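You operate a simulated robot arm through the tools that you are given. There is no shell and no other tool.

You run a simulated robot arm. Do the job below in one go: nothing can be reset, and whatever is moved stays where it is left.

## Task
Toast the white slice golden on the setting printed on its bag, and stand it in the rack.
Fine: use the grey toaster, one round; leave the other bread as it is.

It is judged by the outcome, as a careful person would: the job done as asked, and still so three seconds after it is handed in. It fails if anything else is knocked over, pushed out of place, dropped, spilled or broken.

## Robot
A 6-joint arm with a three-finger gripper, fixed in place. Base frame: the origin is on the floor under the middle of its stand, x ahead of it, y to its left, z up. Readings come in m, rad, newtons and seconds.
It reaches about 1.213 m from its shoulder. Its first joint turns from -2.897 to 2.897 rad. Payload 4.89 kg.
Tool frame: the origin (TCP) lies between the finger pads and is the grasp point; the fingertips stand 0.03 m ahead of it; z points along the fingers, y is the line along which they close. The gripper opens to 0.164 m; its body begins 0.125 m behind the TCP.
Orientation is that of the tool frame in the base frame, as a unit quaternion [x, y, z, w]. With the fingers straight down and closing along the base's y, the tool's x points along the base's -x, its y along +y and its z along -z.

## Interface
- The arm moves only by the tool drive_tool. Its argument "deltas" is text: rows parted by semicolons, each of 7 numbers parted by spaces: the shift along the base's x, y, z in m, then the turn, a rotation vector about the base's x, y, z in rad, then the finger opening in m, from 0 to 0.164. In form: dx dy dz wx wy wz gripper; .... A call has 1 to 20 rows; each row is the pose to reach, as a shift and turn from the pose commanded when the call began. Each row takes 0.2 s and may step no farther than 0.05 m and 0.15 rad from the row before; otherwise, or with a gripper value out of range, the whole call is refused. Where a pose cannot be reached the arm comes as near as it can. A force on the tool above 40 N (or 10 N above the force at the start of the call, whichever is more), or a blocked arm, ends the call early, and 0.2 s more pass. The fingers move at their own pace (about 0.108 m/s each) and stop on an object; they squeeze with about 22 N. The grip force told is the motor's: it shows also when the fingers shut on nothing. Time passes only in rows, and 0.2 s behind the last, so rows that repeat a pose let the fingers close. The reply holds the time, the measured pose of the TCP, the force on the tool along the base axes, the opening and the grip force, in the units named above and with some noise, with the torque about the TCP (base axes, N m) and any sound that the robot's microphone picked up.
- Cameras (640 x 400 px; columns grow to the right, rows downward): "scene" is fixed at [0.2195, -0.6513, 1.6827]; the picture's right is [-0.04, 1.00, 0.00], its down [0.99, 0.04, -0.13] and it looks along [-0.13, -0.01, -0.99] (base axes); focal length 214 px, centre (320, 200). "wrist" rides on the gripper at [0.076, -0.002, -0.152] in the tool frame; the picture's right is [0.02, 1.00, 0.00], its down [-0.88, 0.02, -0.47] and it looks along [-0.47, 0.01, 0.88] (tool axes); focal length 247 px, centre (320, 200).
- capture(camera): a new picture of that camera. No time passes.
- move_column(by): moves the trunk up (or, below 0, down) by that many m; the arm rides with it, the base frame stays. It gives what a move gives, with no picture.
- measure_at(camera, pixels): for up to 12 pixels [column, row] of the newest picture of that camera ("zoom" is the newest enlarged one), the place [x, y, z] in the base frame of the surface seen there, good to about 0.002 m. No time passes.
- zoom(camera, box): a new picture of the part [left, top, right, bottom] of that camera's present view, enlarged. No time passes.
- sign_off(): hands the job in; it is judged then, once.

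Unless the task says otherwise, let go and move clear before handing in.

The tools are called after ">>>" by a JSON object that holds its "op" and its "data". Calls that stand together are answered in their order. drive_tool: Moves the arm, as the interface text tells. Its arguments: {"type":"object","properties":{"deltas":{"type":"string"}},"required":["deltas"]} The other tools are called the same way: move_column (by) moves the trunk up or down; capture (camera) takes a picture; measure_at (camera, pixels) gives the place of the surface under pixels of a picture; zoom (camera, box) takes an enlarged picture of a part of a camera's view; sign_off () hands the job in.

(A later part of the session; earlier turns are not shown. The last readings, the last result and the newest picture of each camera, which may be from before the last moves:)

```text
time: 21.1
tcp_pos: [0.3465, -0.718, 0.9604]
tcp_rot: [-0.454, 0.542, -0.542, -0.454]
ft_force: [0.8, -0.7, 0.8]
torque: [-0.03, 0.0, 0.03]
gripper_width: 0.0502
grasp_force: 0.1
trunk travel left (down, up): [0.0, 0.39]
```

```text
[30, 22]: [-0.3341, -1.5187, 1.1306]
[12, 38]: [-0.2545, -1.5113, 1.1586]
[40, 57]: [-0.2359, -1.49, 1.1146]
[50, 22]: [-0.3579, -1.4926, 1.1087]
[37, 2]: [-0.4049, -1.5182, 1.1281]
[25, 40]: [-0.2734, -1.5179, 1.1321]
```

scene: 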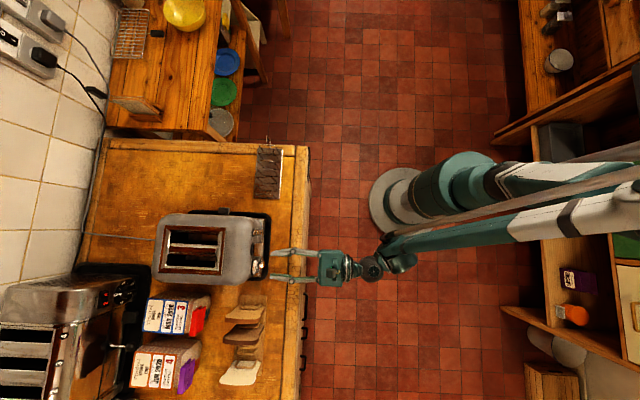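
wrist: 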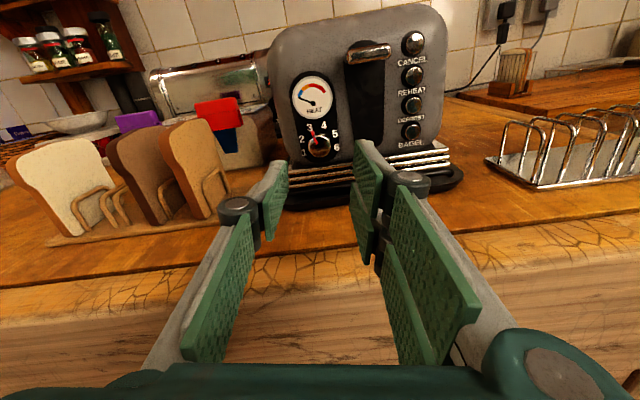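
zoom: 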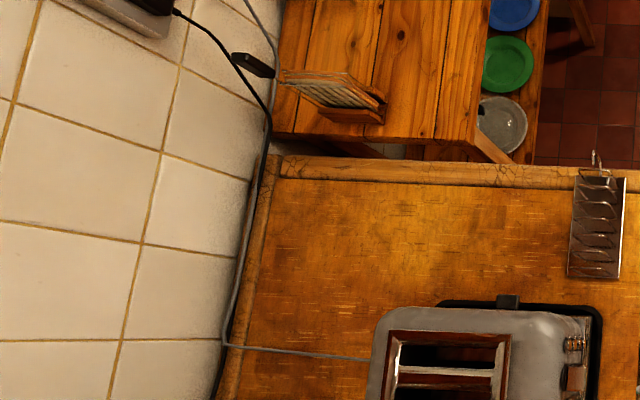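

The grey cord runs to the grey toaster; I'll check its switch from a better viewpoint later. Now I'll measure the white slice's geometry from this view.

>>> {"op": "zoom", "data": {"camera": "wrist", "box": [0, 100, 250, 260]}}

>>> {"op": "measure_at", "data": {"camera": "zoom", "pixels": [[60, 150], [210, 105], [215, 325], [290, 250], [150, 200], [45, 180], [100, 270], [160, 330], [235, 225], [260, 240], [315, 235], [30, 160]]}}

>>> {"op": "zoom", "data": {"camera": "scene", "box": [205, 285, 275, 395]}}

>>> {"op": "measure_at", "data": {"camera": "zoom", "pixels": [[280, 350], [320, 355], [360, 350], [270, 365], [320, 370], [280, 250], [300, 290], [340, 290], [345, 230], [300, 225], [300, 180], [300, 120]]}}

```text
2.50 times, centred on (125, 180) of wrist
```

zoom: 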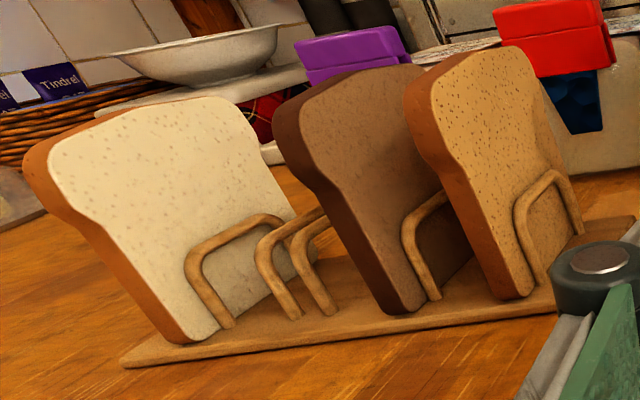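

```text
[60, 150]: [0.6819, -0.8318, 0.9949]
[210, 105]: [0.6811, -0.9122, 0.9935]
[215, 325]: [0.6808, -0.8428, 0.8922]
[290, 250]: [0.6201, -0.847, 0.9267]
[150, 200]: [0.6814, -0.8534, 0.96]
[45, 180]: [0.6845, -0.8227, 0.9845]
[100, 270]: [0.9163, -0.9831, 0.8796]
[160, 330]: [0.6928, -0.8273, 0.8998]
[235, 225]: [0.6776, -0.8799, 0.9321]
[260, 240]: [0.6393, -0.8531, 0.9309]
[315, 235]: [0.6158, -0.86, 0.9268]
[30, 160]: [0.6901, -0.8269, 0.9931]
```

```text
3.64 times, centred on (240, 340) of scene
```

zoom: 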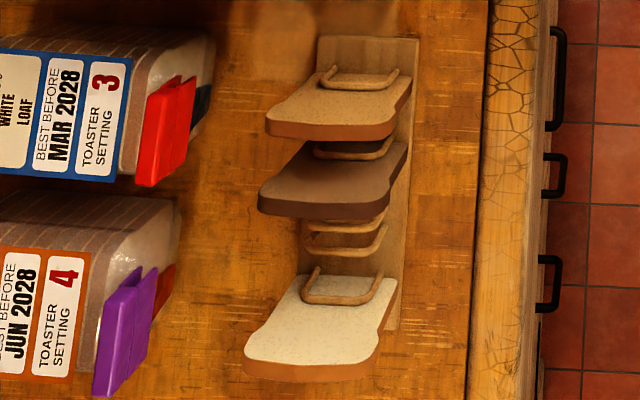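

```text
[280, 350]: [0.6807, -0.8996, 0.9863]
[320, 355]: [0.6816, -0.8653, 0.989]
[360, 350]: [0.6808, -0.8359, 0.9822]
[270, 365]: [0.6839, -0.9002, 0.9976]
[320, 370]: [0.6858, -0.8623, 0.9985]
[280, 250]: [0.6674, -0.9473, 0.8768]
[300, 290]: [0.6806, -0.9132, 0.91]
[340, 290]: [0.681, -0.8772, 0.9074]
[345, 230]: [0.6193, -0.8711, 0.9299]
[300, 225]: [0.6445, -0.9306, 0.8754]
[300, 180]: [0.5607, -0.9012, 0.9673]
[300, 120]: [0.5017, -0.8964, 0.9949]
```

White slice: -x face at x≈0.681, ~15 mm thick, y -0.925…-0.825, top z≈0.998. I'll raise the trunk back, undo the 10° roll, and pitch the gripper down so I can grasp the slice from above with fingers closing along x.

>>> {"op": "drive_tool", "data": {"deltas": "0 0.03 0 0 0 0 0.05; 0 0.04 0.02 0 0.09 0 0.05; 0 0.04 0.04 0 0.174 0 0.05"}}

>>> {"op": "move_column", "data": {"by": 0.2}}

>>> {"op": "capture", "data": {"camera": "wrist"}}

>>> {"op": "zoom", "data": {"camera": "wrist", "box": [420, 20, 560, 140]}}

```text
time: 21.9
tcp_pos: [0.3474, -0.6808, 1.0005]
tcp_rot: [-0.5, 0.5, -0.5, -0.5]
ft_force: [0.4, -1.0, -0.3]
torque: [-0.06, 0.03, -0.11]
gripper_width: 0.05
grasp_force: 0.1
trunk travel left (down, up): [0.0, 0.39]
```

```text
time: 24.0
tcp_pos: [0.3477, -0.6794, 1.2008]
tcp_rot: [0.5, -0.5, 0.5, 0.5]
ft_force: [-0.4, -0.3, -0.1]
torque: [-0.03, -0.01, 0.0]
gripper_width: 0.05
grasp_force: 0.1
trunk travel left (down, up): [-0.2, 0.19]
```

```text
taken
```

wrist: 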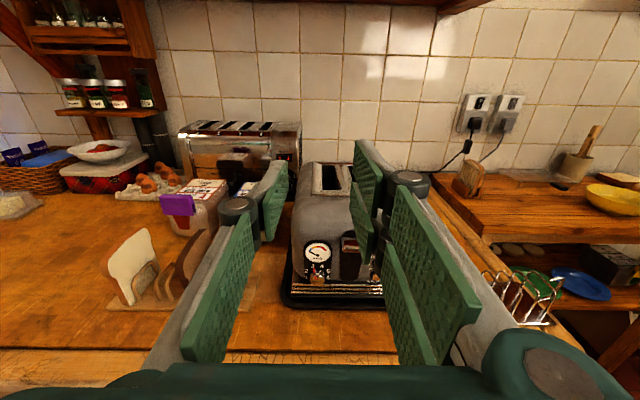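

```text
3.33 times, centred on (490, 80) of wrist
```

zoom: 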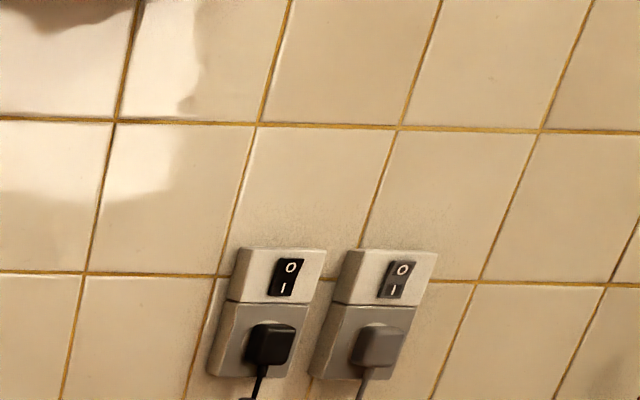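

>>> {"op": "zoom", "data": {"camera": "wrist", "box": [460, 85, 530, 135]}}

>>> {"op": "measure_at", "data": {"camera": "wrist", "pixels": [[481, 102], [513, 102], [478, 125], [510, 125]]}}

```text
8.00 times, centred on (495, 110) of wrist
```

zoom: 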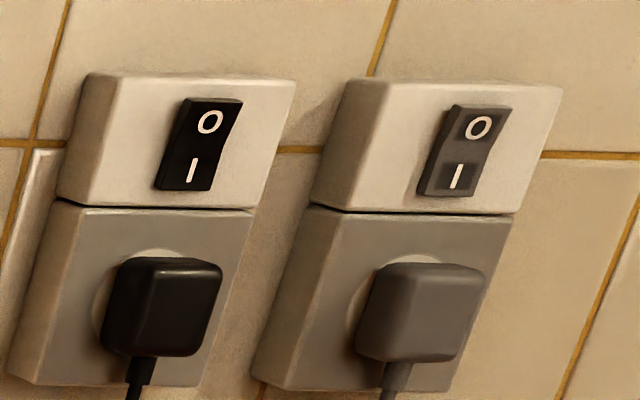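

```text
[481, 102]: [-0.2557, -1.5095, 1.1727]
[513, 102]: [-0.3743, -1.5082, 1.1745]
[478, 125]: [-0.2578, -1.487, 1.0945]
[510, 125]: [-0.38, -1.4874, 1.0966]
```

The two rockers look to be in the same position, and the chrome toaster's lit display shows that position is on; good. Now I'll pitch the gripper 55° down about x and swing over toward the white slice, staying high.

>>> {"op": "drive_tool", "data": {"deltas": "0.0425 0 0 0.12 0 0 0.06; 0.085 0 0 0.24 0 0 0.07; 0.1275 0 0 0.36 0 0 0.07; 0.17 0 0 0.48 0 0 0.07; 0.2125 0 0 0.60 0 0 0.07; 0.255 -0.01 0 0.72 0 0 0.07; 0.2975 -0.03 0 0.84 0 0 0.07; 0.34 -0.05 0 0.96 0 0 0.07; 0.34 -0.05 0 0.96 0 0 0.07"}}

>>> {"op": "capture", "data": {"camera": "wrist"}}

>>> {"op": "capture", "data": {"camera": "scene"}}

```text
time: 26.0
tcp_pos: [0.6882, -0.7315, 1.2012]
tcp_rot: [0.675, -0.674, 0.213, 0.212]
ft_force: [0.2, -0.2, -1.4]
torque: [0.05, 0.14, -0.09]
gripper_width: 0.07
grasp_force: 0.0
trunk travel left (down, up): [-0.2, 0.19]
```

```text
taken
```

wrist: 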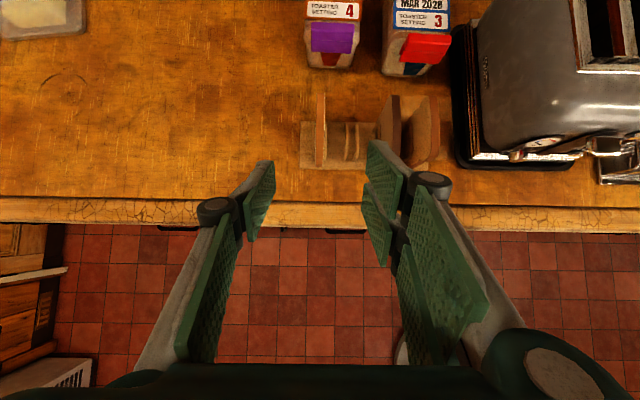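

```text
taken
```

scene: 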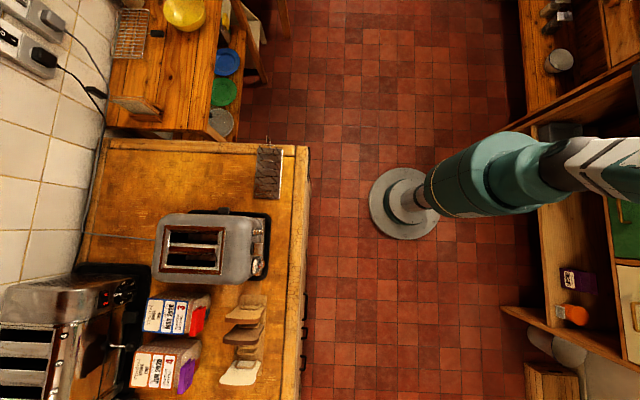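

The arm reached the pose above the white slice (wrist pixel (320,130)). Before grasping I'll measure the toaster slots and their depth in the scene view.

>>> {"op": "zoom", "data": {"camera": "scene", "box": [155, 215, 235, 280]}}

>>> {"op": "measure_at", "data": {"camera": "zoom", "pixels": [[200, 160], [300, 160], [400, 160], [300, 145], [300, 180], [200, 290], [300, 290], [400, 290], [300, 265], [300, 315], [450, 160], [120, 160]]}}

>>> {"op": "measure_at", "data": {"camera": "zoom", "pixels": [[300, 130], [300, 200], [300, 215], [300, 235], [300, 250], [300, 330], [485, 200], [110, 200], [470, 300], [90, 300], [450, 215], [140, 215]]}}

```text
6.15 times, centred on (195, 248) of scene
```

zoom: 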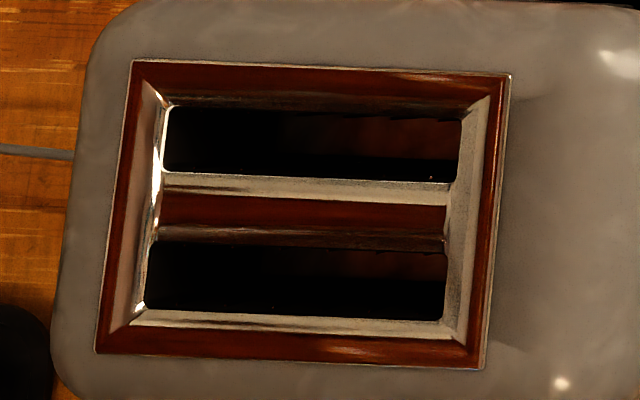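

```text
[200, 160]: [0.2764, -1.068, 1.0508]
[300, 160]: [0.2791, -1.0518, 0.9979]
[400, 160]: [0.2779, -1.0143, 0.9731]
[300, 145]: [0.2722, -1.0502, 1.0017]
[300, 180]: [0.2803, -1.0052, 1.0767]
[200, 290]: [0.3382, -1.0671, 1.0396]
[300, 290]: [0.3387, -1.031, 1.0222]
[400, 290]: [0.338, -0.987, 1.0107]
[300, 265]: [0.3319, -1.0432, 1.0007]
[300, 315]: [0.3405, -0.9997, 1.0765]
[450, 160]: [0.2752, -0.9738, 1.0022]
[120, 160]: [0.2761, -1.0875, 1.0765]
```

```text
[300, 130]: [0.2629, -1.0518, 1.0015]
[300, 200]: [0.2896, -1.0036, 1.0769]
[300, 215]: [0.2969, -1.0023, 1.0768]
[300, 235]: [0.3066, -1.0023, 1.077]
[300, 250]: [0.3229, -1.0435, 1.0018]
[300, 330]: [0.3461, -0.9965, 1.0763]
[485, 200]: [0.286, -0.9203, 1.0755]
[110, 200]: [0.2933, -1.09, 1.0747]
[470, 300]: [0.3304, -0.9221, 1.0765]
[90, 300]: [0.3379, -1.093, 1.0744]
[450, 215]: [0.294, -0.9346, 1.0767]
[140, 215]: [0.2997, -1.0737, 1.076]
```

Slots are ~0.03 m wide, 0.13 m long (y≈-1.065…-0.935), and a carriage surface shows at z≈1.002, so the slice should stick out ~38 mm above the rim. I'll measure the rack loops too.

>>> {"op": "zoom", "data": {"camera": "scene", "box": [245, 130, 300, 205]}}

>>> {"op": "measure_at", "data": {"camera": "zoom", "pixels": [[280, 160], [285, 200], [285, 240], [285, 118], [285, 280], [280, 322], [280, 140], [280, 180], [280, 220], [240, 330], [350, 335], [350, 100]]}}

```text
5.33 times, centred on (272, 168) of scene
```

zoom: 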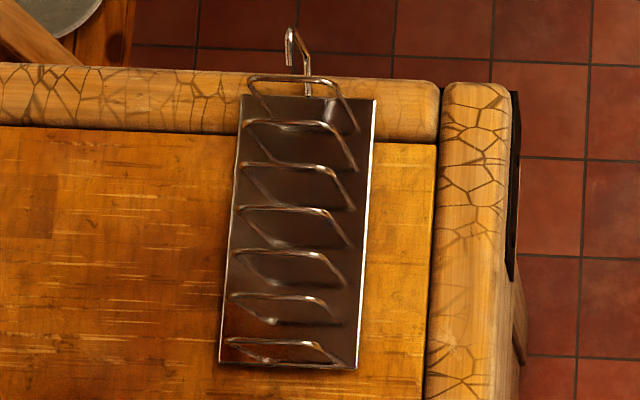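

```text
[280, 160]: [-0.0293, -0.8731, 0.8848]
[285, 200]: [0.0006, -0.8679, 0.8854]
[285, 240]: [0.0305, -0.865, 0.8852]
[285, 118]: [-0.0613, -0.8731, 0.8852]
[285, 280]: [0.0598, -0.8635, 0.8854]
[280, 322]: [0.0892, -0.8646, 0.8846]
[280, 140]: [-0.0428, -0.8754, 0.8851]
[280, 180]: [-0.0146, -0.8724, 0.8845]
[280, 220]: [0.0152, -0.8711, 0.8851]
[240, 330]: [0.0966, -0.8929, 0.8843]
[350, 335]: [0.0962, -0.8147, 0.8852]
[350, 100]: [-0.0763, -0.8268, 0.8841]
```

The rack plate spans x -0.08…0.11, y -0.90…-0.81; I'll inspect the loops closer later. Now I'll move above the white slice with tilt ~25°, and check alignment.

>>> {"op": "drive_tool", "data": {"deltas": "0 -0.034 -0.02 0.06 0 0 0.07; 0 -0.068 -0.04 0.12 0 0 0.07; 0 -0.102 -0.07 0.175 0 0 0.07; 0 -0.1365 -0.1 0.175 0 0 0.07; 0 -0.1365 -0.12 0.175 0 0 0.07; 0 -0.1365 -0.12 0.175 0 0 0.07"}}

>>> {"op": "capture", "data": {"camera": "wrist"}}

>>> {"op": "zoom", "data": {"camera": "wrist", "box": [230, 100, 410, 240]}}

```text
time: 27.4
tcp_pos: [0.6869, -0.8663, 1.0789]
tcp_rot: [-0.69, 0.691, -0.152, -0.153]
ft_force: [0.0, -0.5, -0.7]
torque: [0.01, 0.04, -0.01]
gripper_width: 0.0697
grasp_force: 0.0
trunk travel left (down, up): [-0.2, 0.19]
```

```text
taken
```

wrist: 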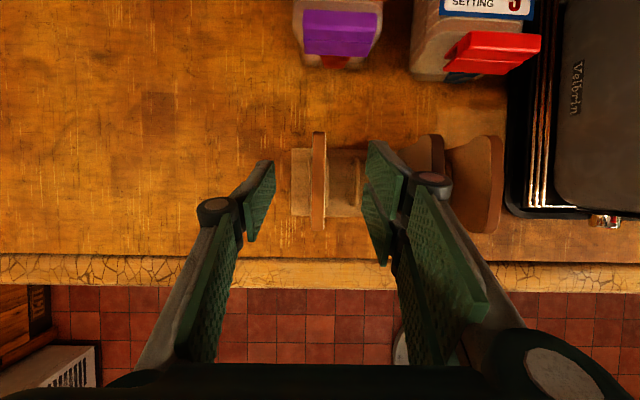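

```text
2.86 times, centred on (320, 170) of wrist
```

zoom: 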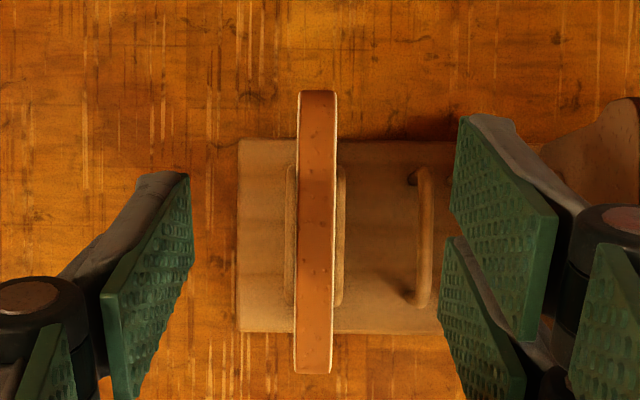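

>>> {"op": "measure_at", "data": {"camera": "zoom", "pixels": [[305, 110], [330, 110], [302, 200], [332, 200], [300, 350], [325, 350], [316, 97], [314, 368], [316, 240], [290, 240], [340, 240], [186, 180]]}}

```text
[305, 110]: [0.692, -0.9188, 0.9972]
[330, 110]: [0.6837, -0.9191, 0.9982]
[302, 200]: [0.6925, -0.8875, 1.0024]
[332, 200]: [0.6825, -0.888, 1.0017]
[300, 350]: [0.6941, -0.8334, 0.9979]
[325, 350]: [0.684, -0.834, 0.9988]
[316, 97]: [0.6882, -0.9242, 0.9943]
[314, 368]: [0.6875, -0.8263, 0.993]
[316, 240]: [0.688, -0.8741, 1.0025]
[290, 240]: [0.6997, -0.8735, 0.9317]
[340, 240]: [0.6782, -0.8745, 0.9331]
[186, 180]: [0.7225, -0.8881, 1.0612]
```

The slice is centred at x=0.688, y=-0.875, top z=1.0025, ~12 mm thick, and the fingers straddle it symmetrically. I'll descend 7 cm and close on it.

>>> {"op": "drive_tool", "data": {"deltas": "0.001 0 -0.025 0 0 0 0.07; 0.001 0 -0.05 0 0 0 0.07; 0.001 0 -0.065 0 0 0 0.07; 0.001 0 -0.072 0 0 0 0.07; 0.001 0 -0.072 0 0 0 0.05; 0.001 0 -0.072 0 0 0 0.03; 0.001 0 -0.072 0 0 0 0.02"}}

>>> {"op": "zoom", "data": {"camera": "wrist", "box": [230, 100, 410, 240]}}

```text
time: 29.0
tcp_pos: [0.6878, -0.8674, 1.0079]
tcp_rot: [-0.69, 0.691, -0.153, -0.153]
ft_force: [0.3, -0.9, 0.5]
torque: [0.0, 0.02, 0.01]
gripper_width: 0.0201
grasp_force: 0.2
trunk travel left (down, up): [-0.2, 0.19]
```

```text
2.86 times, centred on (320, 170) of wrist
```

zoom: 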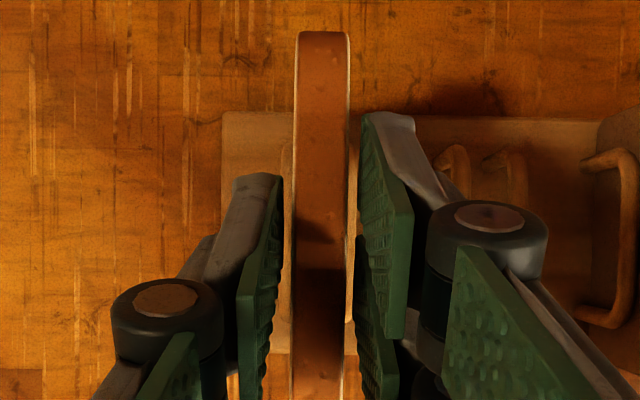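

Pads are nearly on the slice, centred. Close onto it.

>>> {"op": "drive_tool", "data": {"deltas": "0 0 0 0 0 0 0.014; 0 0 0 0 0 0 0.01; 0 0 0 0 0 0 0.008; 0 0 0 0 0 0 0.008"}}

>>> {"op": "zoom", "data": {"camera": "wrist", "box": [230, 100, 410, 240]}}

```text
time: 30.0
tcp_pos: [0.6886, -0.8674, 1.0082]
tcp_rot: [0.69, -0.69, 0.154, 0.153]
ft_force: [0.3, -0.6, -0.5]
torque: [-0.02, 0.0, 0.01]
gripper_width: 0.013
grasp_force: 21.9
trunk travel left (down, up): [-0.2, 0.19]
```

```text
2.86 times, centred on (320, 170) of wrist
```

zoom: 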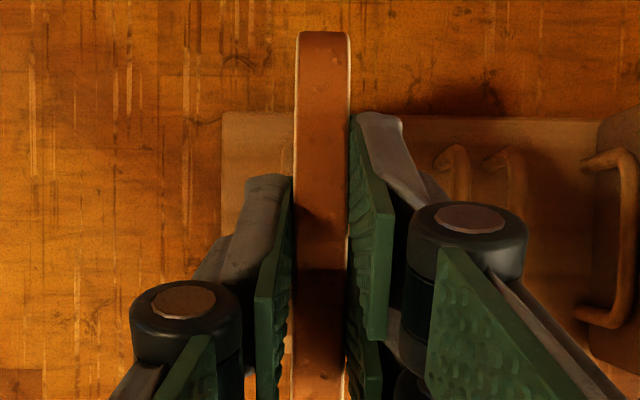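

Slice gripped (13 mm, 21.9 N). Lift it straight up a few centimetres and check it comes with the gripper.

>>> {"op": "drive_tool", "data": {"deltas": "0 0 0.015 0 0 0 0.008; 0 0 0.035 0 0 0 0.008; 0 0 0.055 0 0 0 0.008; 0 0 0.07 0 0 0 0.008"}}

>>> {"op": "move_column", "data": {"by": 0.18}}

>>> {"op": "capture", "data": {"camera": "wrist"}}

>>> {"op": "capture", "data": {"camera": "scene"}}

```text
time: 31.0
tcp_pos: [0.6894, -0.8665, 1.0796]
tcp_rot: [0.69, -0.69, 0.153, 0.153]
ft_force: [-0.5, -0.1, 0.0]
torque: [0.04, 0.01, -0.04]
gripper_width: 0.0136
grasp_force: 21.8
trunk travel left (down, up): [-0.2, 0.19]
```

```text
time: 33.0
tcp_pos: [0.6891, -0.8669, 1.2576]
tcp_rot: [0.691, -0.69, 0.153, 0.153]
ft_force: [-0.6, 0.2, 0.3]
torque: [0.01, 0.02, 0.01]
gripper_width: 0.0134
grasp_force: 21.9
trunk travel left (down, up): [-0.38, 0.01]
```

```text
taken
```

wrist: 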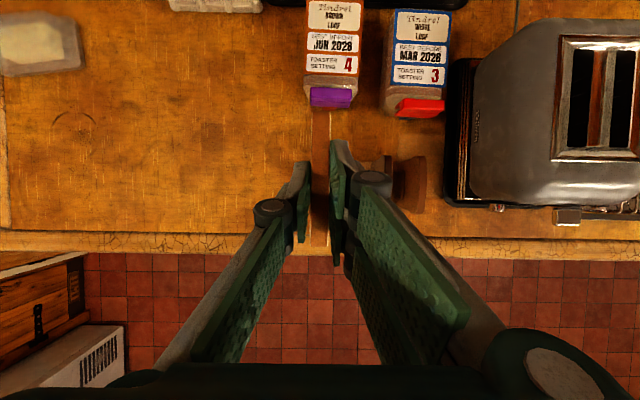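

```text
taken
```

scene: 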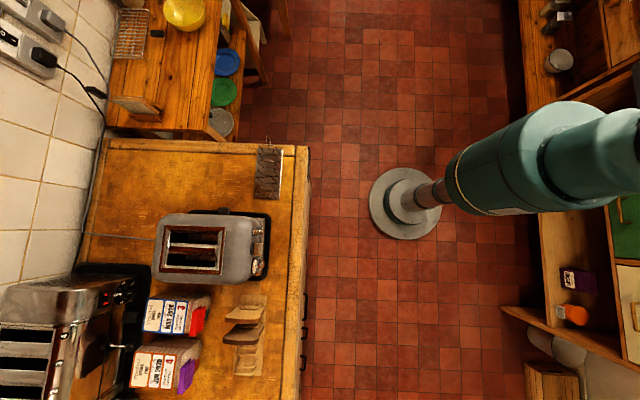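

The slice is held upright, bottom at z≈1.135, clear of the toaster top (1.077). Carry it over the +x slot of the grey toaster: first along -x, then -y.

>>> {"op": "measure_at", "data": {"camera": "scene", "pixels": [[165, 316], [200, 300], [205, 318], [160, 370]]}}

>>> {"op": "drive_tool", "data": {"deltas": "-0.0455 0 0 0 0 0 0.008; -0.091 0 0 0 0 0 0.008; -0.1365 0 0 0 0 0 0.008; -0.182 0 0 0 0 0 0.008; -0.2275 0 0 0 0 0 0.008; -0.273 0 0 0 0 0 0.008; -0.3185 -0.01 0 0 0 0 0.008; -0.355 -0.035 0 0 0 0 0.008; -0.364 -0.07 0 0 0 0 0.008; -0.364 -0.10 0 0 0 0 0.008; -0.364 -0.128 0 0 0 0 0.008; -0.364 -0.128 0 0 0 0 0.008"}}

>>> {"op": "capture", "data": {"camera": "wrist"}}

>>> {"op": "capture", "data": {"camera": "scene"}}

```text
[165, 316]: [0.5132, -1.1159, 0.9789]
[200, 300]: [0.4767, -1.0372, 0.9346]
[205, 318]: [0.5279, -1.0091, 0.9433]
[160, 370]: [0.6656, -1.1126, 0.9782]
```

```text
time: 35.6
tcp_pos: [0.3259, -0.9971, 1.257]
tcp_rot: [-0.69, 0.691, -0.152, -0.152]
ft_force: [-0.2, -1.3, -1.5]
torque: [0.05, -0.02, -0.04]
gripper_width: 0.0133
grasp_force: 21.8
trunk travel left (down, up): [-0.38, 0.01]
```

```text
taken
```

wrist: 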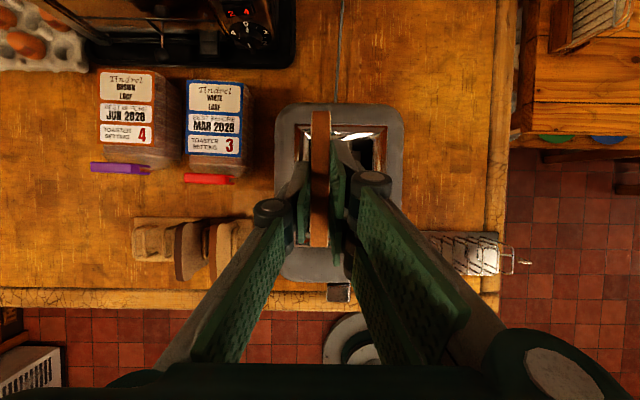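

```text
taken
```

scene: 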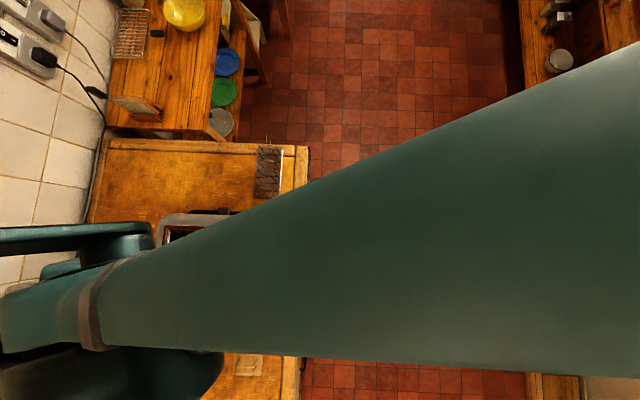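

The slice hangs over the toaster (wrist (320,185)). I'll zoom in and measure the slice and the slot edges for alignment.

>>> {"op": "zoom", "data": {"camera": "wrist", "box": [260, 90, 420, 260]}}

>>> {"op": "zoom", "data": {"camera": "wrist", "box": [280, 110, 400, 180]}}

```text
2.35 times, centred on (340, 175) of wrist
```

zoom: 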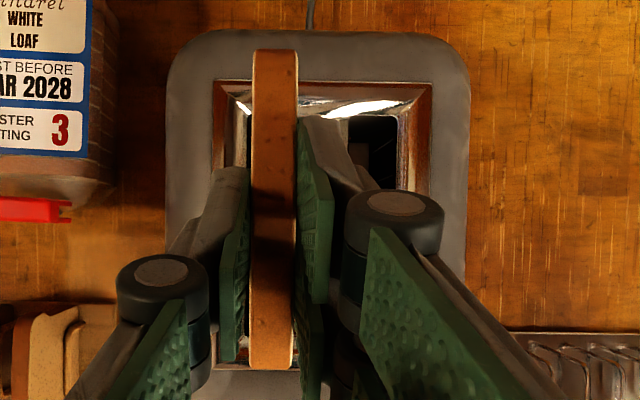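

```text
5.33 times, centred on (340, 145) of wrist
```

zoom: 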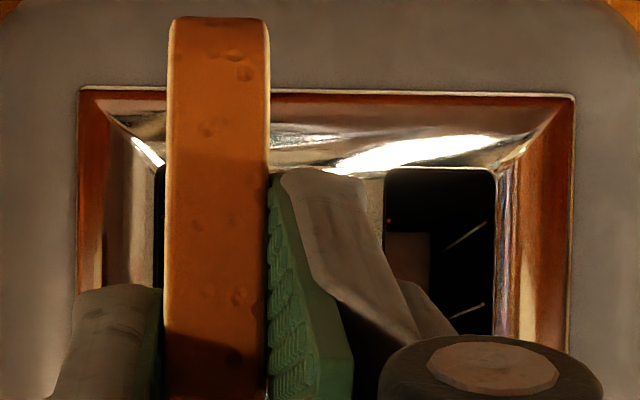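

>>> {"op": "measure_at", "data": {"camera": "zoom", "pixels": [[175, 60], [260, 60], [215, 20], [160, 200], [148, 200], [100, 200], [385, 200], [378, 200], [495, 200], [500, 200], [430, 168], [90, 200]]}}

>>> {"op": "zoom", "data": {"camera": "wrist", "box": [280, 160, 360, 260]}}

```text
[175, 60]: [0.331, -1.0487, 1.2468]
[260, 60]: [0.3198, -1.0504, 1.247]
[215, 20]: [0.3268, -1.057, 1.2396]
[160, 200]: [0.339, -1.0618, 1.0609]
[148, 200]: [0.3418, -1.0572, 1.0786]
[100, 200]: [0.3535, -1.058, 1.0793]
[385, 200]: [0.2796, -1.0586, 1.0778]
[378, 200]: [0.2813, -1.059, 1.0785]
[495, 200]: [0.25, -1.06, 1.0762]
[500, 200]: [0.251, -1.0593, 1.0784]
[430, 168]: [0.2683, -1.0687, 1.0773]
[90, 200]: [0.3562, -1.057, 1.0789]
```

```text
4.00 times, centred on (320, 210) of wrist
```

zoom: 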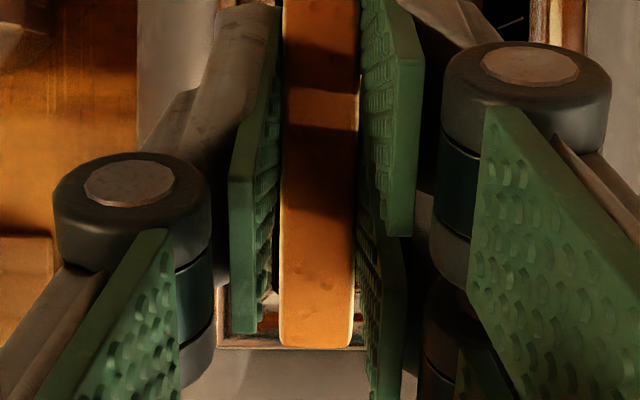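

Slice centre x≈0.3254 matches the slot (0.311–0.340), and y is centred too. The toaster is yawed about -0.04 rad, so I'll match that and lower until the slice bottom is just above the rim.

>>> {"op": "drive_tool", "data": {"deltas": "0 -0.001 -0.02 0 0 -0.02 0.008; 0 -0.001 -0.035 0 0 -0.04 0.008; 0 -0.001 -0.045 0 0 -0.04 0.008; 0 -0.001 -0.045 0 0 -0.04 0.008"}}

>>> {"op": "zoom", "data": {"camera": "wrist", "box": [270, 80, 390, 260]}}

>>> {"op": "zoom", "data": {"camera": "wrist", "box": [280, 90, 400, 180]}}

```text
time: 36.6
tcp_pos: [0.324, -0.9949, 1.2132]
tcp_rot: [-0.676, 0.704, -0.151, -0.156]
ft_force: [0.3, 0.0, -1.3]
torque: [-0.01, 0.0, 0.0]
gripper_width: 0.0132
grasp_force: 22.0
trunk travel left (down, up): [-0.38, 0.01]
```

```text
2.22 times, centred on (330, 170) of wrist
```

zoom: 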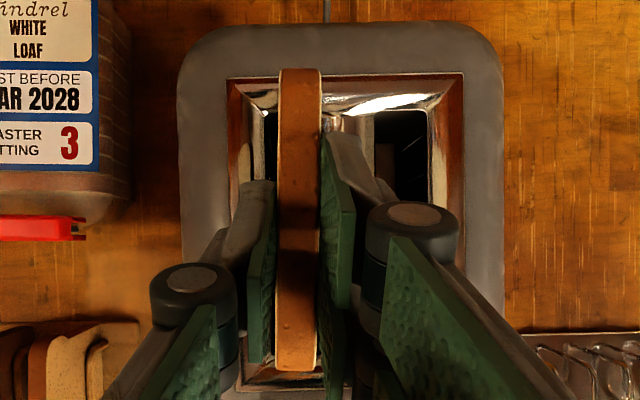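

```text
4.44 times, centred on (340, 135) of wrist
```

zoom: 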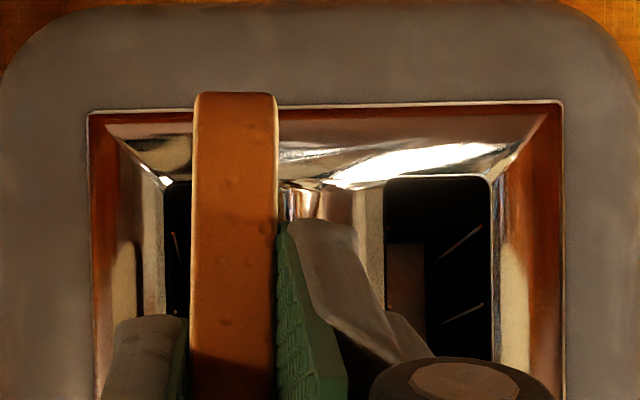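

The view is now square to the toaster. I'll measure the slice's ends and the slot edges once more.

>>> {"op": "measure_at", "data": {"camera": "zoom", "pixels": [[200, 120], [272, 120], [235, 98], [200, 320], [270, 320], [158, 250], [168, 200], [300, 200], [372, 230], [384, 230], [492, 230], [440, 178]]}}

>>> {"op": "zoom", "data": {"camera": "wrist", "box": [290, 190, 350, 260]}}

>>> {"op": "measure_at", "data": {"camera": "zoom", "pixels": [[310, 150], [310, 240], [260, 200], [330, 200], [310, 320], [310, 360]]}}

```text
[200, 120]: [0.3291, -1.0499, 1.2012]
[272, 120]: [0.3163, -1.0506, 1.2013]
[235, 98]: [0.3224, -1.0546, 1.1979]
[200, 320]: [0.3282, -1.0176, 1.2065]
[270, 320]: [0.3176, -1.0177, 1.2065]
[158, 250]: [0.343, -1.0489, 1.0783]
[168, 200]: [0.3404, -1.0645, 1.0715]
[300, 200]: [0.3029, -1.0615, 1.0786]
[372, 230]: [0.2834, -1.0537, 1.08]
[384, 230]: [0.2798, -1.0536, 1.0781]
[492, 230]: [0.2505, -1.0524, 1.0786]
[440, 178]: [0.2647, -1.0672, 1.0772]
```

```text
5.71 times, centred on (320, 225) of wrist
```

zoom: 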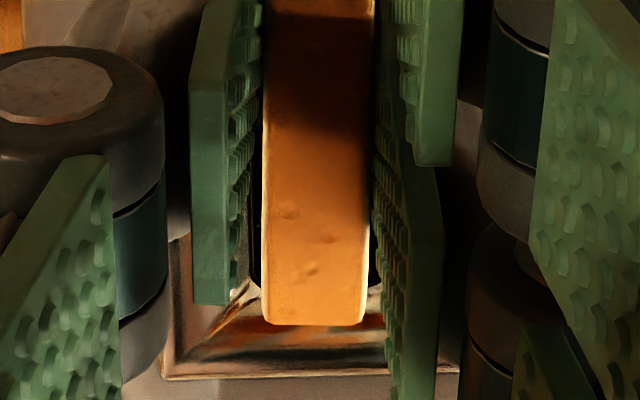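

```text
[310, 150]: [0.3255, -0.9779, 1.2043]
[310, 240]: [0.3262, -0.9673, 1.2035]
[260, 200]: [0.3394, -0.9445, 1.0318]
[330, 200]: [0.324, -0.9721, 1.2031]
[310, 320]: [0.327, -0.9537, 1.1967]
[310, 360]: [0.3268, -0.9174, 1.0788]
```

Slice is ~3 mm toward -x of the slot centre; I'll shift +3 mm and lower it into the slot, stopping a little above the carriage.

>>> {"op": "drive_tool", "data": {"deltas": "0.003 0 -0.01 0 0 0 0.008; 0.003 0 -0.025 0 0 0 0.008; 0.003 0 -0.04 0 0 0 0.008; 0.003 0 -0.055 0 0 0 0.008; 0.003 0 -0.068 0 0 0 0.008; 0.003 0 -0.076 0 0 0 0.008; 0.003 0 -0.076 0 0 0 0.008"}}

>>> {"op": "zoom", "data": {"camera": "wrist", "box": [270, 80, 390, 260]}}

```text
time: 38.2
tcp_pos: [0.3274, -0.9953, 1.1377]
tcp_rot: [-0.677, 0.704, -0.15, -0.156]
ft_force: [-0.4, -0.5, -0.6]
torque: [0.02, 0.01, 0.02]
gripper_width: 0.0136
grasp_force: 21.4
trunk travel left (down, up): [-0.38, 0.01]
```

```text
2.22 times, centred on (330, 170) of wrist
```

zoom: 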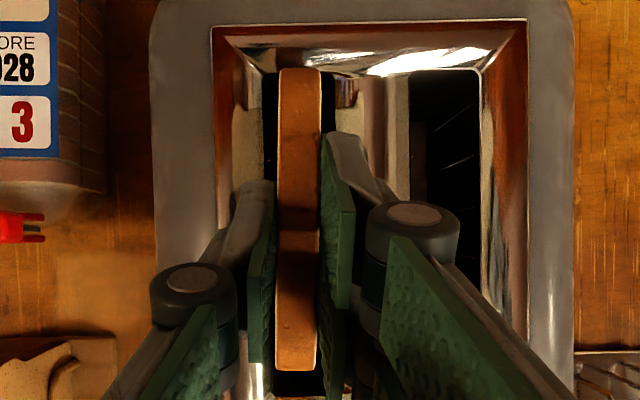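

The slice is inside the slot without contact. Lower another centimetre so it nearly rests on the carriage.

>>> {"op": "drive_tool", "data": {"deltas": "0 0 -0.004 0 0 0 0.008; 0 0 -0.008 0 0 0 0.008; 0 0 -0.011 0 0 0 0.008; 0 0 -0.011 0 0 0 0.008"}}

>>> {"op": "zoom", "data": {"camera": "wrist", "box": [270, 80, 390, 260]}}

>>> {"op": "measure_at", "data": {"camera": "zoom", "pixels": [[300, 90], [300, 200], [265, 185], [345, 140], [262, 360], [335, 300]]}}

```text
time: 39.2
tcp_pos: [0.3264, -0.9971, 1.1282]
tcp_rot: [-0.676, 0.704, -0.15, -0.156]
ft_force: [1.4, 0.1, -0.8]
torque: [0.04, -0.02, 0.01]
gripper_width: 0.0133
grasp_force: 21.9
trunk travel left (down, up): [-0.38, 0.01]
```

```text
2.22 times, centred on (330, 170) of wrist
```

zoom: 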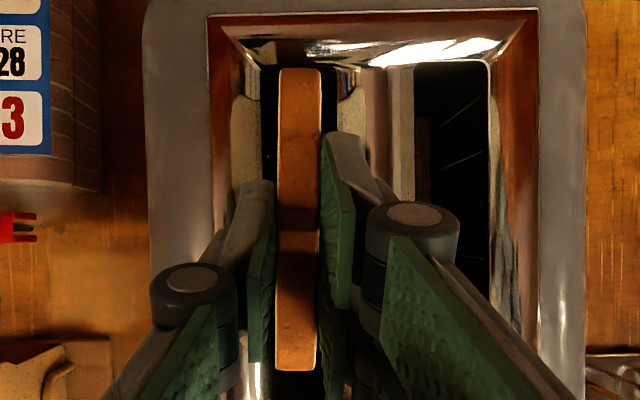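

```text
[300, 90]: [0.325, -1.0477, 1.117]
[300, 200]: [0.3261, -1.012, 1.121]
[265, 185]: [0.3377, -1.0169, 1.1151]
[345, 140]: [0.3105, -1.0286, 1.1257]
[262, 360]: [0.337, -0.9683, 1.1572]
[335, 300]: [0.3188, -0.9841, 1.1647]
```

Slice top is at 1.121, so its bottom is right at the carriage. Release and lift away.

>>> {"op": "drive_tool", "data": {"deltas": "0 0 0 0 0 0 0.02; 0 0 0 0 0 0 0.04; 0 0 0 0 0 0 0.06; 0 0 0.02 0 0 0 0.06; 0 0 0.045 0 0 0 0.06; 0 0 0.08 0 0 0 0.06"}}

>>> {"op": "capture", "data": {"camera": "wrist"}}

>>> {"op": "zoom", "data": {"camera": "wrist", "box": [260, 90, 400, 260]}}

```text
time: 40.6
tcp_pos: [0.3283, -0.9954, 1.2089]
tcp_rot: [-0.676, 0.704, -0.15, -0.156]
ft_force: [0.9, 0.3, -0.3]
torque: [0.08, 0.03, -0.01]
gripper_width: 0.0597
grasp_force: 0.1
trunk travel left (down, up): [-0.38, 0.01]
```

```text
taken
```

wrist: 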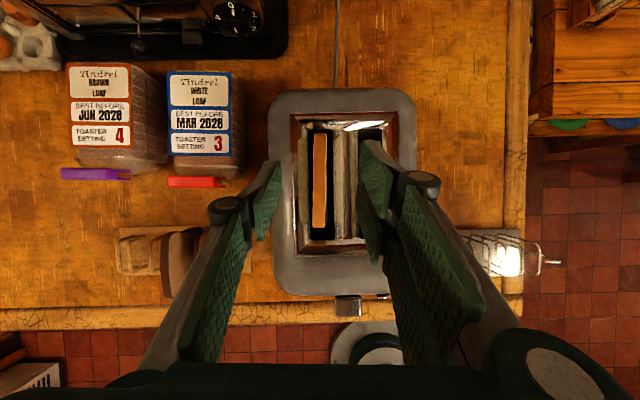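

```text
2.35 times, centred on (330, 175) of wrist
```

zoom: 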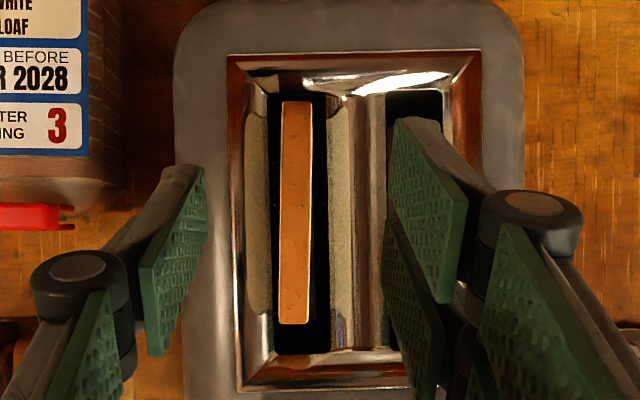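

>>> {"op": "measure_at", "data": {"camera": "zoom", "pixels": [[297, 110], [296, 200], [294, 310], [283, 200], [308, 200], [320, 340], [295, 350]]}}

```text
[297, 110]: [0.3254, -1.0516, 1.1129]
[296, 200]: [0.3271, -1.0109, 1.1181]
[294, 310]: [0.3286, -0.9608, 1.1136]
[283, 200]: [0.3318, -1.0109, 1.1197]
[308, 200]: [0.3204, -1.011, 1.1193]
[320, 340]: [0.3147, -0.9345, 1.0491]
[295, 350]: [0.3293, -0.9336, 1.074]
```

The slice stands in the slot with its top at z≈1.119, on the carriage. Next is the lever: I'll retreat toward +y, lower the trunk and go horizontal so the finger side can push the lever down from above.

>>> {"op": "drive_tool", "data": {"deltas": "0 0.045 0 0 0 0 0.05; 0 0.09 0 0 0 0 0.04; 0 0.135 0 0 0 0 0.03; -0.01 0.18 0 0 0 0 0.02; -0.015 0.22 0 0 0 0 0.01; -0.02 0.26 0 0 0 0 0.0; -0.028 0.3 0 0 0 0 0.0; -0.028 0.31 0 0 0 0 0.0"}}

>>> {"op": "move_column", "data": {"by": -0.18}}

```text
time: 42.4
tcp_pos: [0.3011, -0.6857, 1.2084]
tcp_rot: [-0.676, 0.704, -0.15, -0.157]
ft_force: [-0.3, 0.9, 0.2]
torque: [-0.1, -0.06, 0.01]
gripper_width: 0.0002
grasp_force: 22.3
trunk travel left (down, up): [-0.38, 0.01]
```

```text
time: 44.4
tcp_pos: [0.3018, -0.687, 1.0274]
tcp_rot: [-0.677, 0.704, -0.15, -0.156]
ft_force: [-0.1, -0.2, 0.2]
torque: [0.02, 0.02, -0.02]
gripper_width: 0.0002
grasp_force: 21.9
trunk travel left (down, up): [-0.2, 0.19]
```

Now pitch up to horizontal while rising 16 cm, in free space in front of the counter.

>>> {"op": "drive_tool", "data": {"deltas": "0 0 0.02 -0.126 0.005 0 0; 0 0 0.04 -0.252 0.010 0 0; 0 0 0.06 -0.378 0.015 0 0; 0 0 0.08 -0.504 0.020 0 0; 0 0 0.1 -0.63 0.025 0 0; 0 0 0.12 -0.756 0.030 0 0; 0 0 0.14 -0.882 0.035 0 0; 0 0 0.16 -1.008 0.040 0 0; 0 0 0.17 -1.134 0.045 0 0; 0 0 0.17 -1.134 0.045 0 0"}}

>>> {"op": "move_column", "data": {"by": -0.12}}

>>> {"op": "capture", "data": {"camera": "wrist"}}

```text
time: 46.6
tcp_pos: [0.3024, -0.6871, 1.1975]
tcp_rot: [-0.489, 0.51, -0.491, -0.51]
ft_force: [-0.2, -0.2, -0.2]
torque: [-0.01, 0.0, -0.01]
gripper_width: 0.0
grasp_force: 22.0
trunk travel left (down, up): [-0.2, 0.19]
```

```text
time: 48.1
tcp_pos: [0.3027, -0.6881, 1.0775]
tcp_rot: [-0.489, 0.511, -0.49, -0.509]
ft_force: [-0.4, 0.4, -0.1]
torque: [0.03, -0.02, -0.01]
gripper_width: 0.0
grasp_force: 22.5
trunk travel left (down, up): [-0.08, 0.31]
```

```text
taken
```

wrist: 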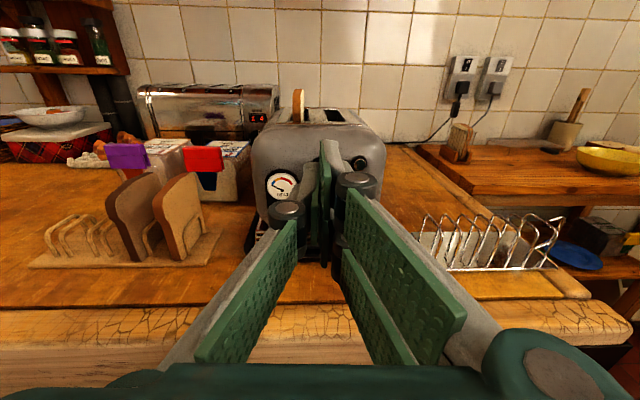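

The horizontal pose is reached at (0.303,-0.688,1.078). I'll zoom on the closed fingertips to know their lower edge relative to the TCP.

>>> {"op": "zoom", "data": {"camera": "wrist", "box": [260, 120, 400, 280]}}

>>> {"op": "measure_at", "data": {"camera": "zoom", "pixels": [[310, 90], [300, 180], [285, 170], [260, 130], [220, 120], [345, 150], [440, 165], [160, 225], [310, 300], [335, 330], [290, 330], [250, 110]]}}

>>> {"op": "capture", "data": {"camera": "scene"}}

>>> {"op": "zoom", "data": {"camera": "scene", "box": [230, 220, 350, 300]}}

```text
2.50 times, centred on (330, 200) of wrist
```

zoom: 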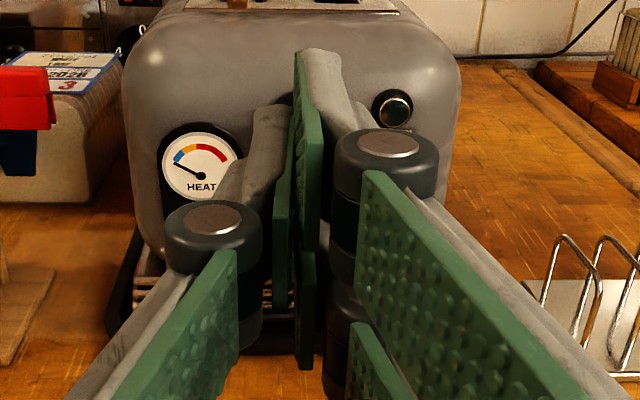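

```text
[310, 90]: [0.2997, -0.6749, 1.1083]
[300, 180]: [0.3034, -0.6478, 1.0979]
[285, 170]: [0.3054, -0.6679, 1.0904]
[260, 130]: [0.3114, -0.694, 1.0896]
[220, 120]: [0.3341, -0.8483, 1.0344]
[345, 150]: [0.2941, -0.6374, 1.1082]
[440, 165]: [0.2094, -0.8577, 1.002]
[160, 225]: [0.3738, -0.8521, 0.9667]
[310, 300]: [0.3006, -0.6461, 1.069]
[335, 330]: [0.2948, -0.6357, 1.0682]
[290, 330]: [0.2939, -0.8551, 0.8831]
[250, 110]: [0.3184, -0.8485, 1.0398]
```

```text
taken
```

scene: 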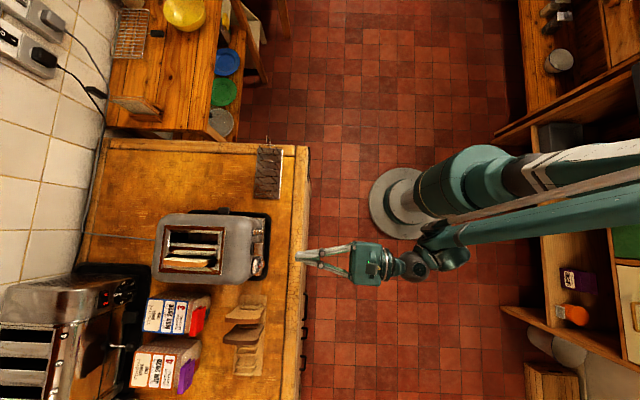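

```text
5.00 times, centred on (290, 260) of scene
```

zoom: 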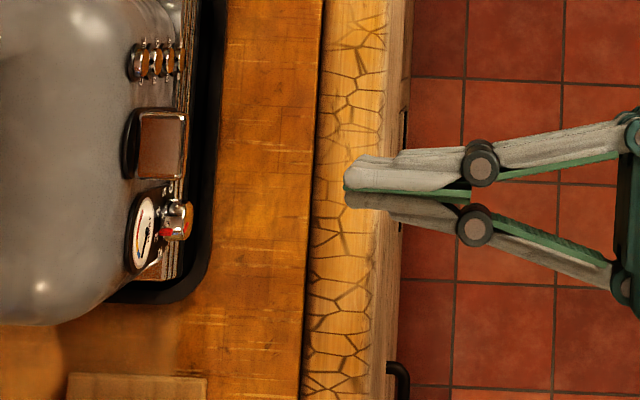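

The closed fingers' lower edge is ~31 mm below the TCP and the two-finger side lies just on the -x side of the TCP, right in line with the lever (x 0.275–0.305). I'll raise the arm 9 cm, drop the trunk the last 8 cm for reach, and then view before moving over the lever.

>>> {"op": "drive_tool", "data": {"deltas": "0 0 0.045 0 0 0 0; 0 0 0.09 0 0 0 0; 0 0 0.09 0 0 0 0"}}

>>> {"op": "move_column", "data": {"by": -0.08}}

>>> {"op": "drive_tool", "data": {"deltas": "0 -0.03 0 0 0 0 0; 0 -0.06 0 0 0 0 0; 0 -0.08 0 0 0 0 0; 0 -0.08 0 0 0 0 0"}}

>>> {"op": "zoom", "data": {"camera": "scene", "box": [230, 220, 350, 300]}}

```text
time: 48.9
tcp_pos: [0.3051, -0.6877, 1.1685]
tcp_rot: [-0.49, 0.511, -0.49, -0.509]
ft_force: [0.4, -0.7, 0.3]
torque: [-0.06, 0.0, -0.01]
gripper_width: 0.0
grasp_force: 21.7
trunk travel left (down, up): [-0.08, 0.31]
```

```text
time: 50.1
tcp_pos: [0.3045, -0.6872, 1.0875]
tcp_rot: [-0.49, 0.51, -0.49, -0.509]
ft_force: [-0.5, 0.4, -0.1]
torque: [0.0, 0.0, 0.02]
gripper_width: 0.0001
grasp_force: 21.7
trunk travel left (down, up): [0.0, 0.39]
```

```text
time: 51.1
tcp_pos: [0.3044, -0.7674, 1.0879]
tcp_rot: [-0.49, 0.51, -0.49, -0.51]
ft_force: [-0.3, -0.7, 0.2]
torque: [0.06, 0.01, 0.02]
gripper_width: 0.0
grasp_force: 22.0
trunk travel left (down, up): [0.0, 0.39]
```

```text
5.00 times, centred on (290, 260) of scene
```

zoom: 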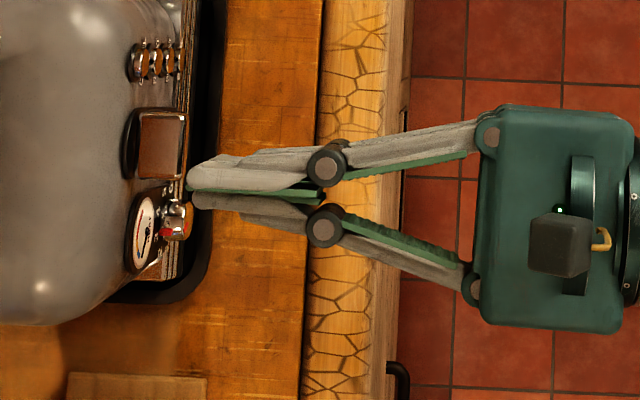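

The tip is just short of the lever. I'll measure the tip and lever positions in this zoom to verify the x alignment.

>>> {"op": "measure_at", "data": {"camera": "zoom", "pixels": [[200, 172], [230, 160], [230, 185], [230, 205], [200, 200], [155, 120], [155, 170], [178, 145], [190, 188], [300, 155]]}}

```text
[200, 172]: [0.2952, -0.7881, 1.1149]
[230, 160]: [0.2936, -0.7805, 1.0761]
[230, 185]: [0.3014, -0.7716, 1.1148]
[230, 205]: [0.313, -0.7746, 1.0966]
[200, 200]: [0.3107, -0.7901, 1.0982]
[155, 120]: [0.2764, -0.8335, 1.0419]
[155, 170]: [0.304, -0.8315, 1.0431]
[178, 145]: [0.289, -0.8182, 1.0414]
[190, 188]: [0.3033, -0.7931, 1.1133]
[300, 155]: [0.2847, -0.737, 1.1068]
```

The finger edge would press at x≈0.294–0.303; lever centre is ~0.290. I'll shift 7 mm to -x and move forward over the lever, tip stopping ~6 mm short of the panel.

>>> {"op": "drive_tool", "data": {"deltas": "-0.007 0 0 0 0 0 0; -0.007 -0.015 0 0 0 0 0; -0.007 -0.03 0 0 0 0 0; -0.007 -0.039 0 0 0 0 0; -0.007 -0.039 0 0 0 0 0"}}

>>> {"op": "zoom", "data": {"camera": "scene", "box": [230, 220, 350, 300]}}

>>> {"op": "capture", "data": {"camera": "wrist"}}

```text
time: 52.3
tcp_pos: [0.296, -0.8068, 1.0883]
tcp_rot: [-0.489, 0.511, -0.49, -0.51]
ft_force: [0.1, 0.9, -0.2]
torque: [0.03, -0.02, 0.0]
gripper_width: 0.0
grasp_force: 22.0
trunk travel left (down, up): [0.0, 0.39]
```

```text
5.00 times, centred on (290, 260) of scene
```

zoom: 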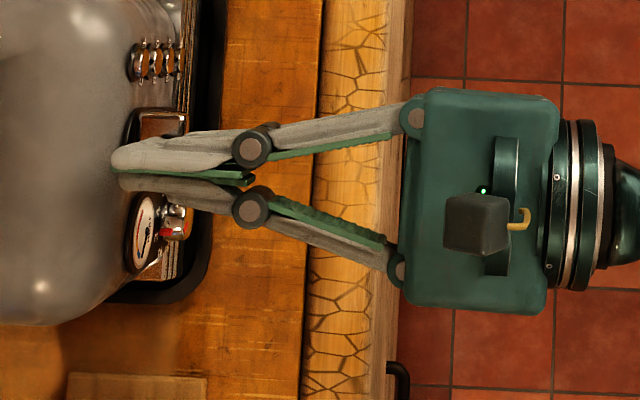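

```text
taken
```

wrist: 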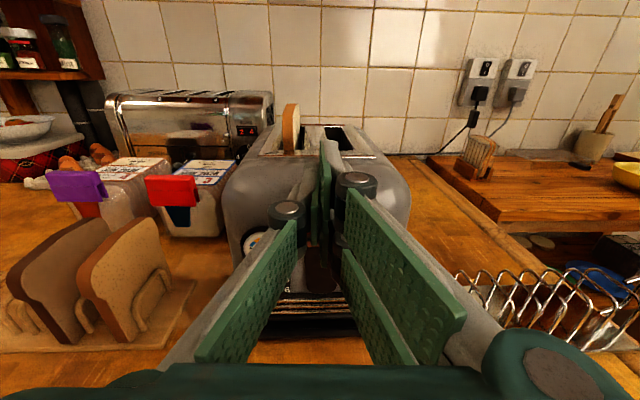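

The finger is above the lever. I'll push down in small steps, first 5 cm, watching the force.

>>> {"op": "drive_tool", "data": {"deltas": "0 0 -0.01 0 0 0 0; 0 0 -0.02 0 0 0 0; 0 0 -0.03 0 0 0 0; 0 0 -0.04 0 0 0 0; 0 0 -0.05 0 0 0 0"}}

>>> {"op": "zoom", "data": {"camera": "scene", "box": [150, 210, 290, 290]}}

>>> {"op": "capture", "data": {"camera": "wrist"}}

```text
time: 53.5
tcp_pos: [0.2973, -0.8064, 1.0374]
tcp_rot: [-0.49, 0.51, -0.49, -0.51]
ft_force: [-0.5, -1.5, 2.6]
torque: [-0.09, 0.0, 0.03]
gripper_width: 0.0
grasp_force: 22.0
trunk travel left (down, up): [0.0, 0.39]
```

```text
4.57 times, centred on (220, 250) of scene
```

zoom: 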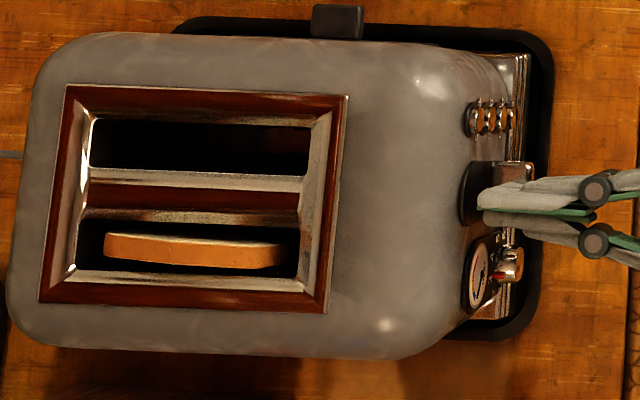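

```text
taken
```

wrist: 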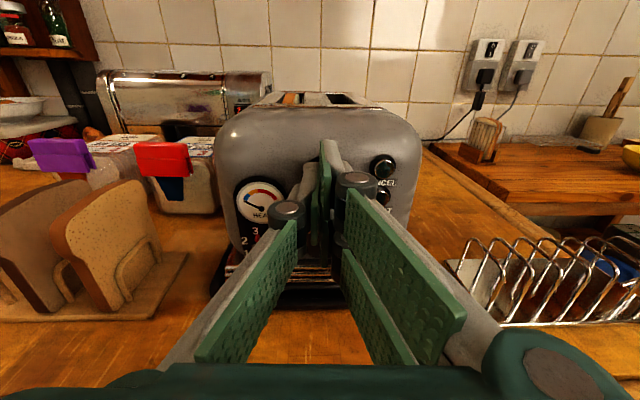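

The slice is going down with the lever (force 2.6 N). Continue pushing down slowly until it bottoms and latches.

>>> {"op": "drive_tool", "data": {"deltas": "0 0 -0.01 0 0 0 0; 0 0 -0.018 0 0 0 0; 0 0 -0.024 0 0 0 0; 0 0 -0.030 0 0 0 0; 0 0 -0.036 0 0 0 0; 0 0 -0.042 0 0 0 0; 0 0 -0.047 0 0 0 0; 0 0 -0.052 0 0 0 0"}}

>>> {"op": "zoom", "data": {"camera": "scene", "box": [150, 210, 290, 290]}}

```text
time: 54.6
tcp_pos: [0.2963, -0.8066, 1.008]
tcp_rot: [0.49, -0.508, 0.49, 0.511]
ft_force: [0.3, 1.3, 33.7]
torque: [-0.6, 0.11, -0.01]
gripper_width: 0.0
grasp_force: 22.2
trunk travel left (down, up): [0.0, 0.39]
stopped in row 5: the force on the tool passed its limit at 48 N (the readings are from after the stop); the commanded pose is now the measured one
```

```text
4.57 times, centred on (220, 250) of scene
```

zoom: 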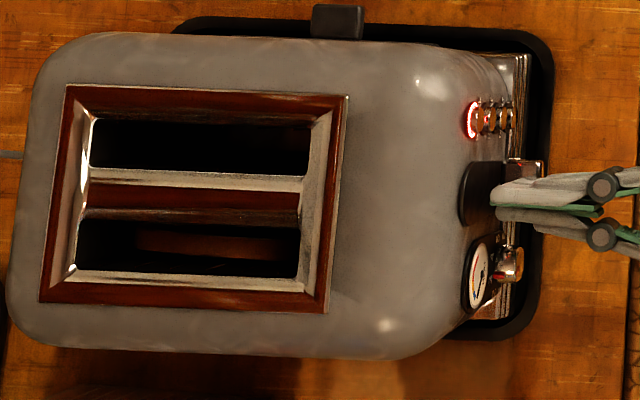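

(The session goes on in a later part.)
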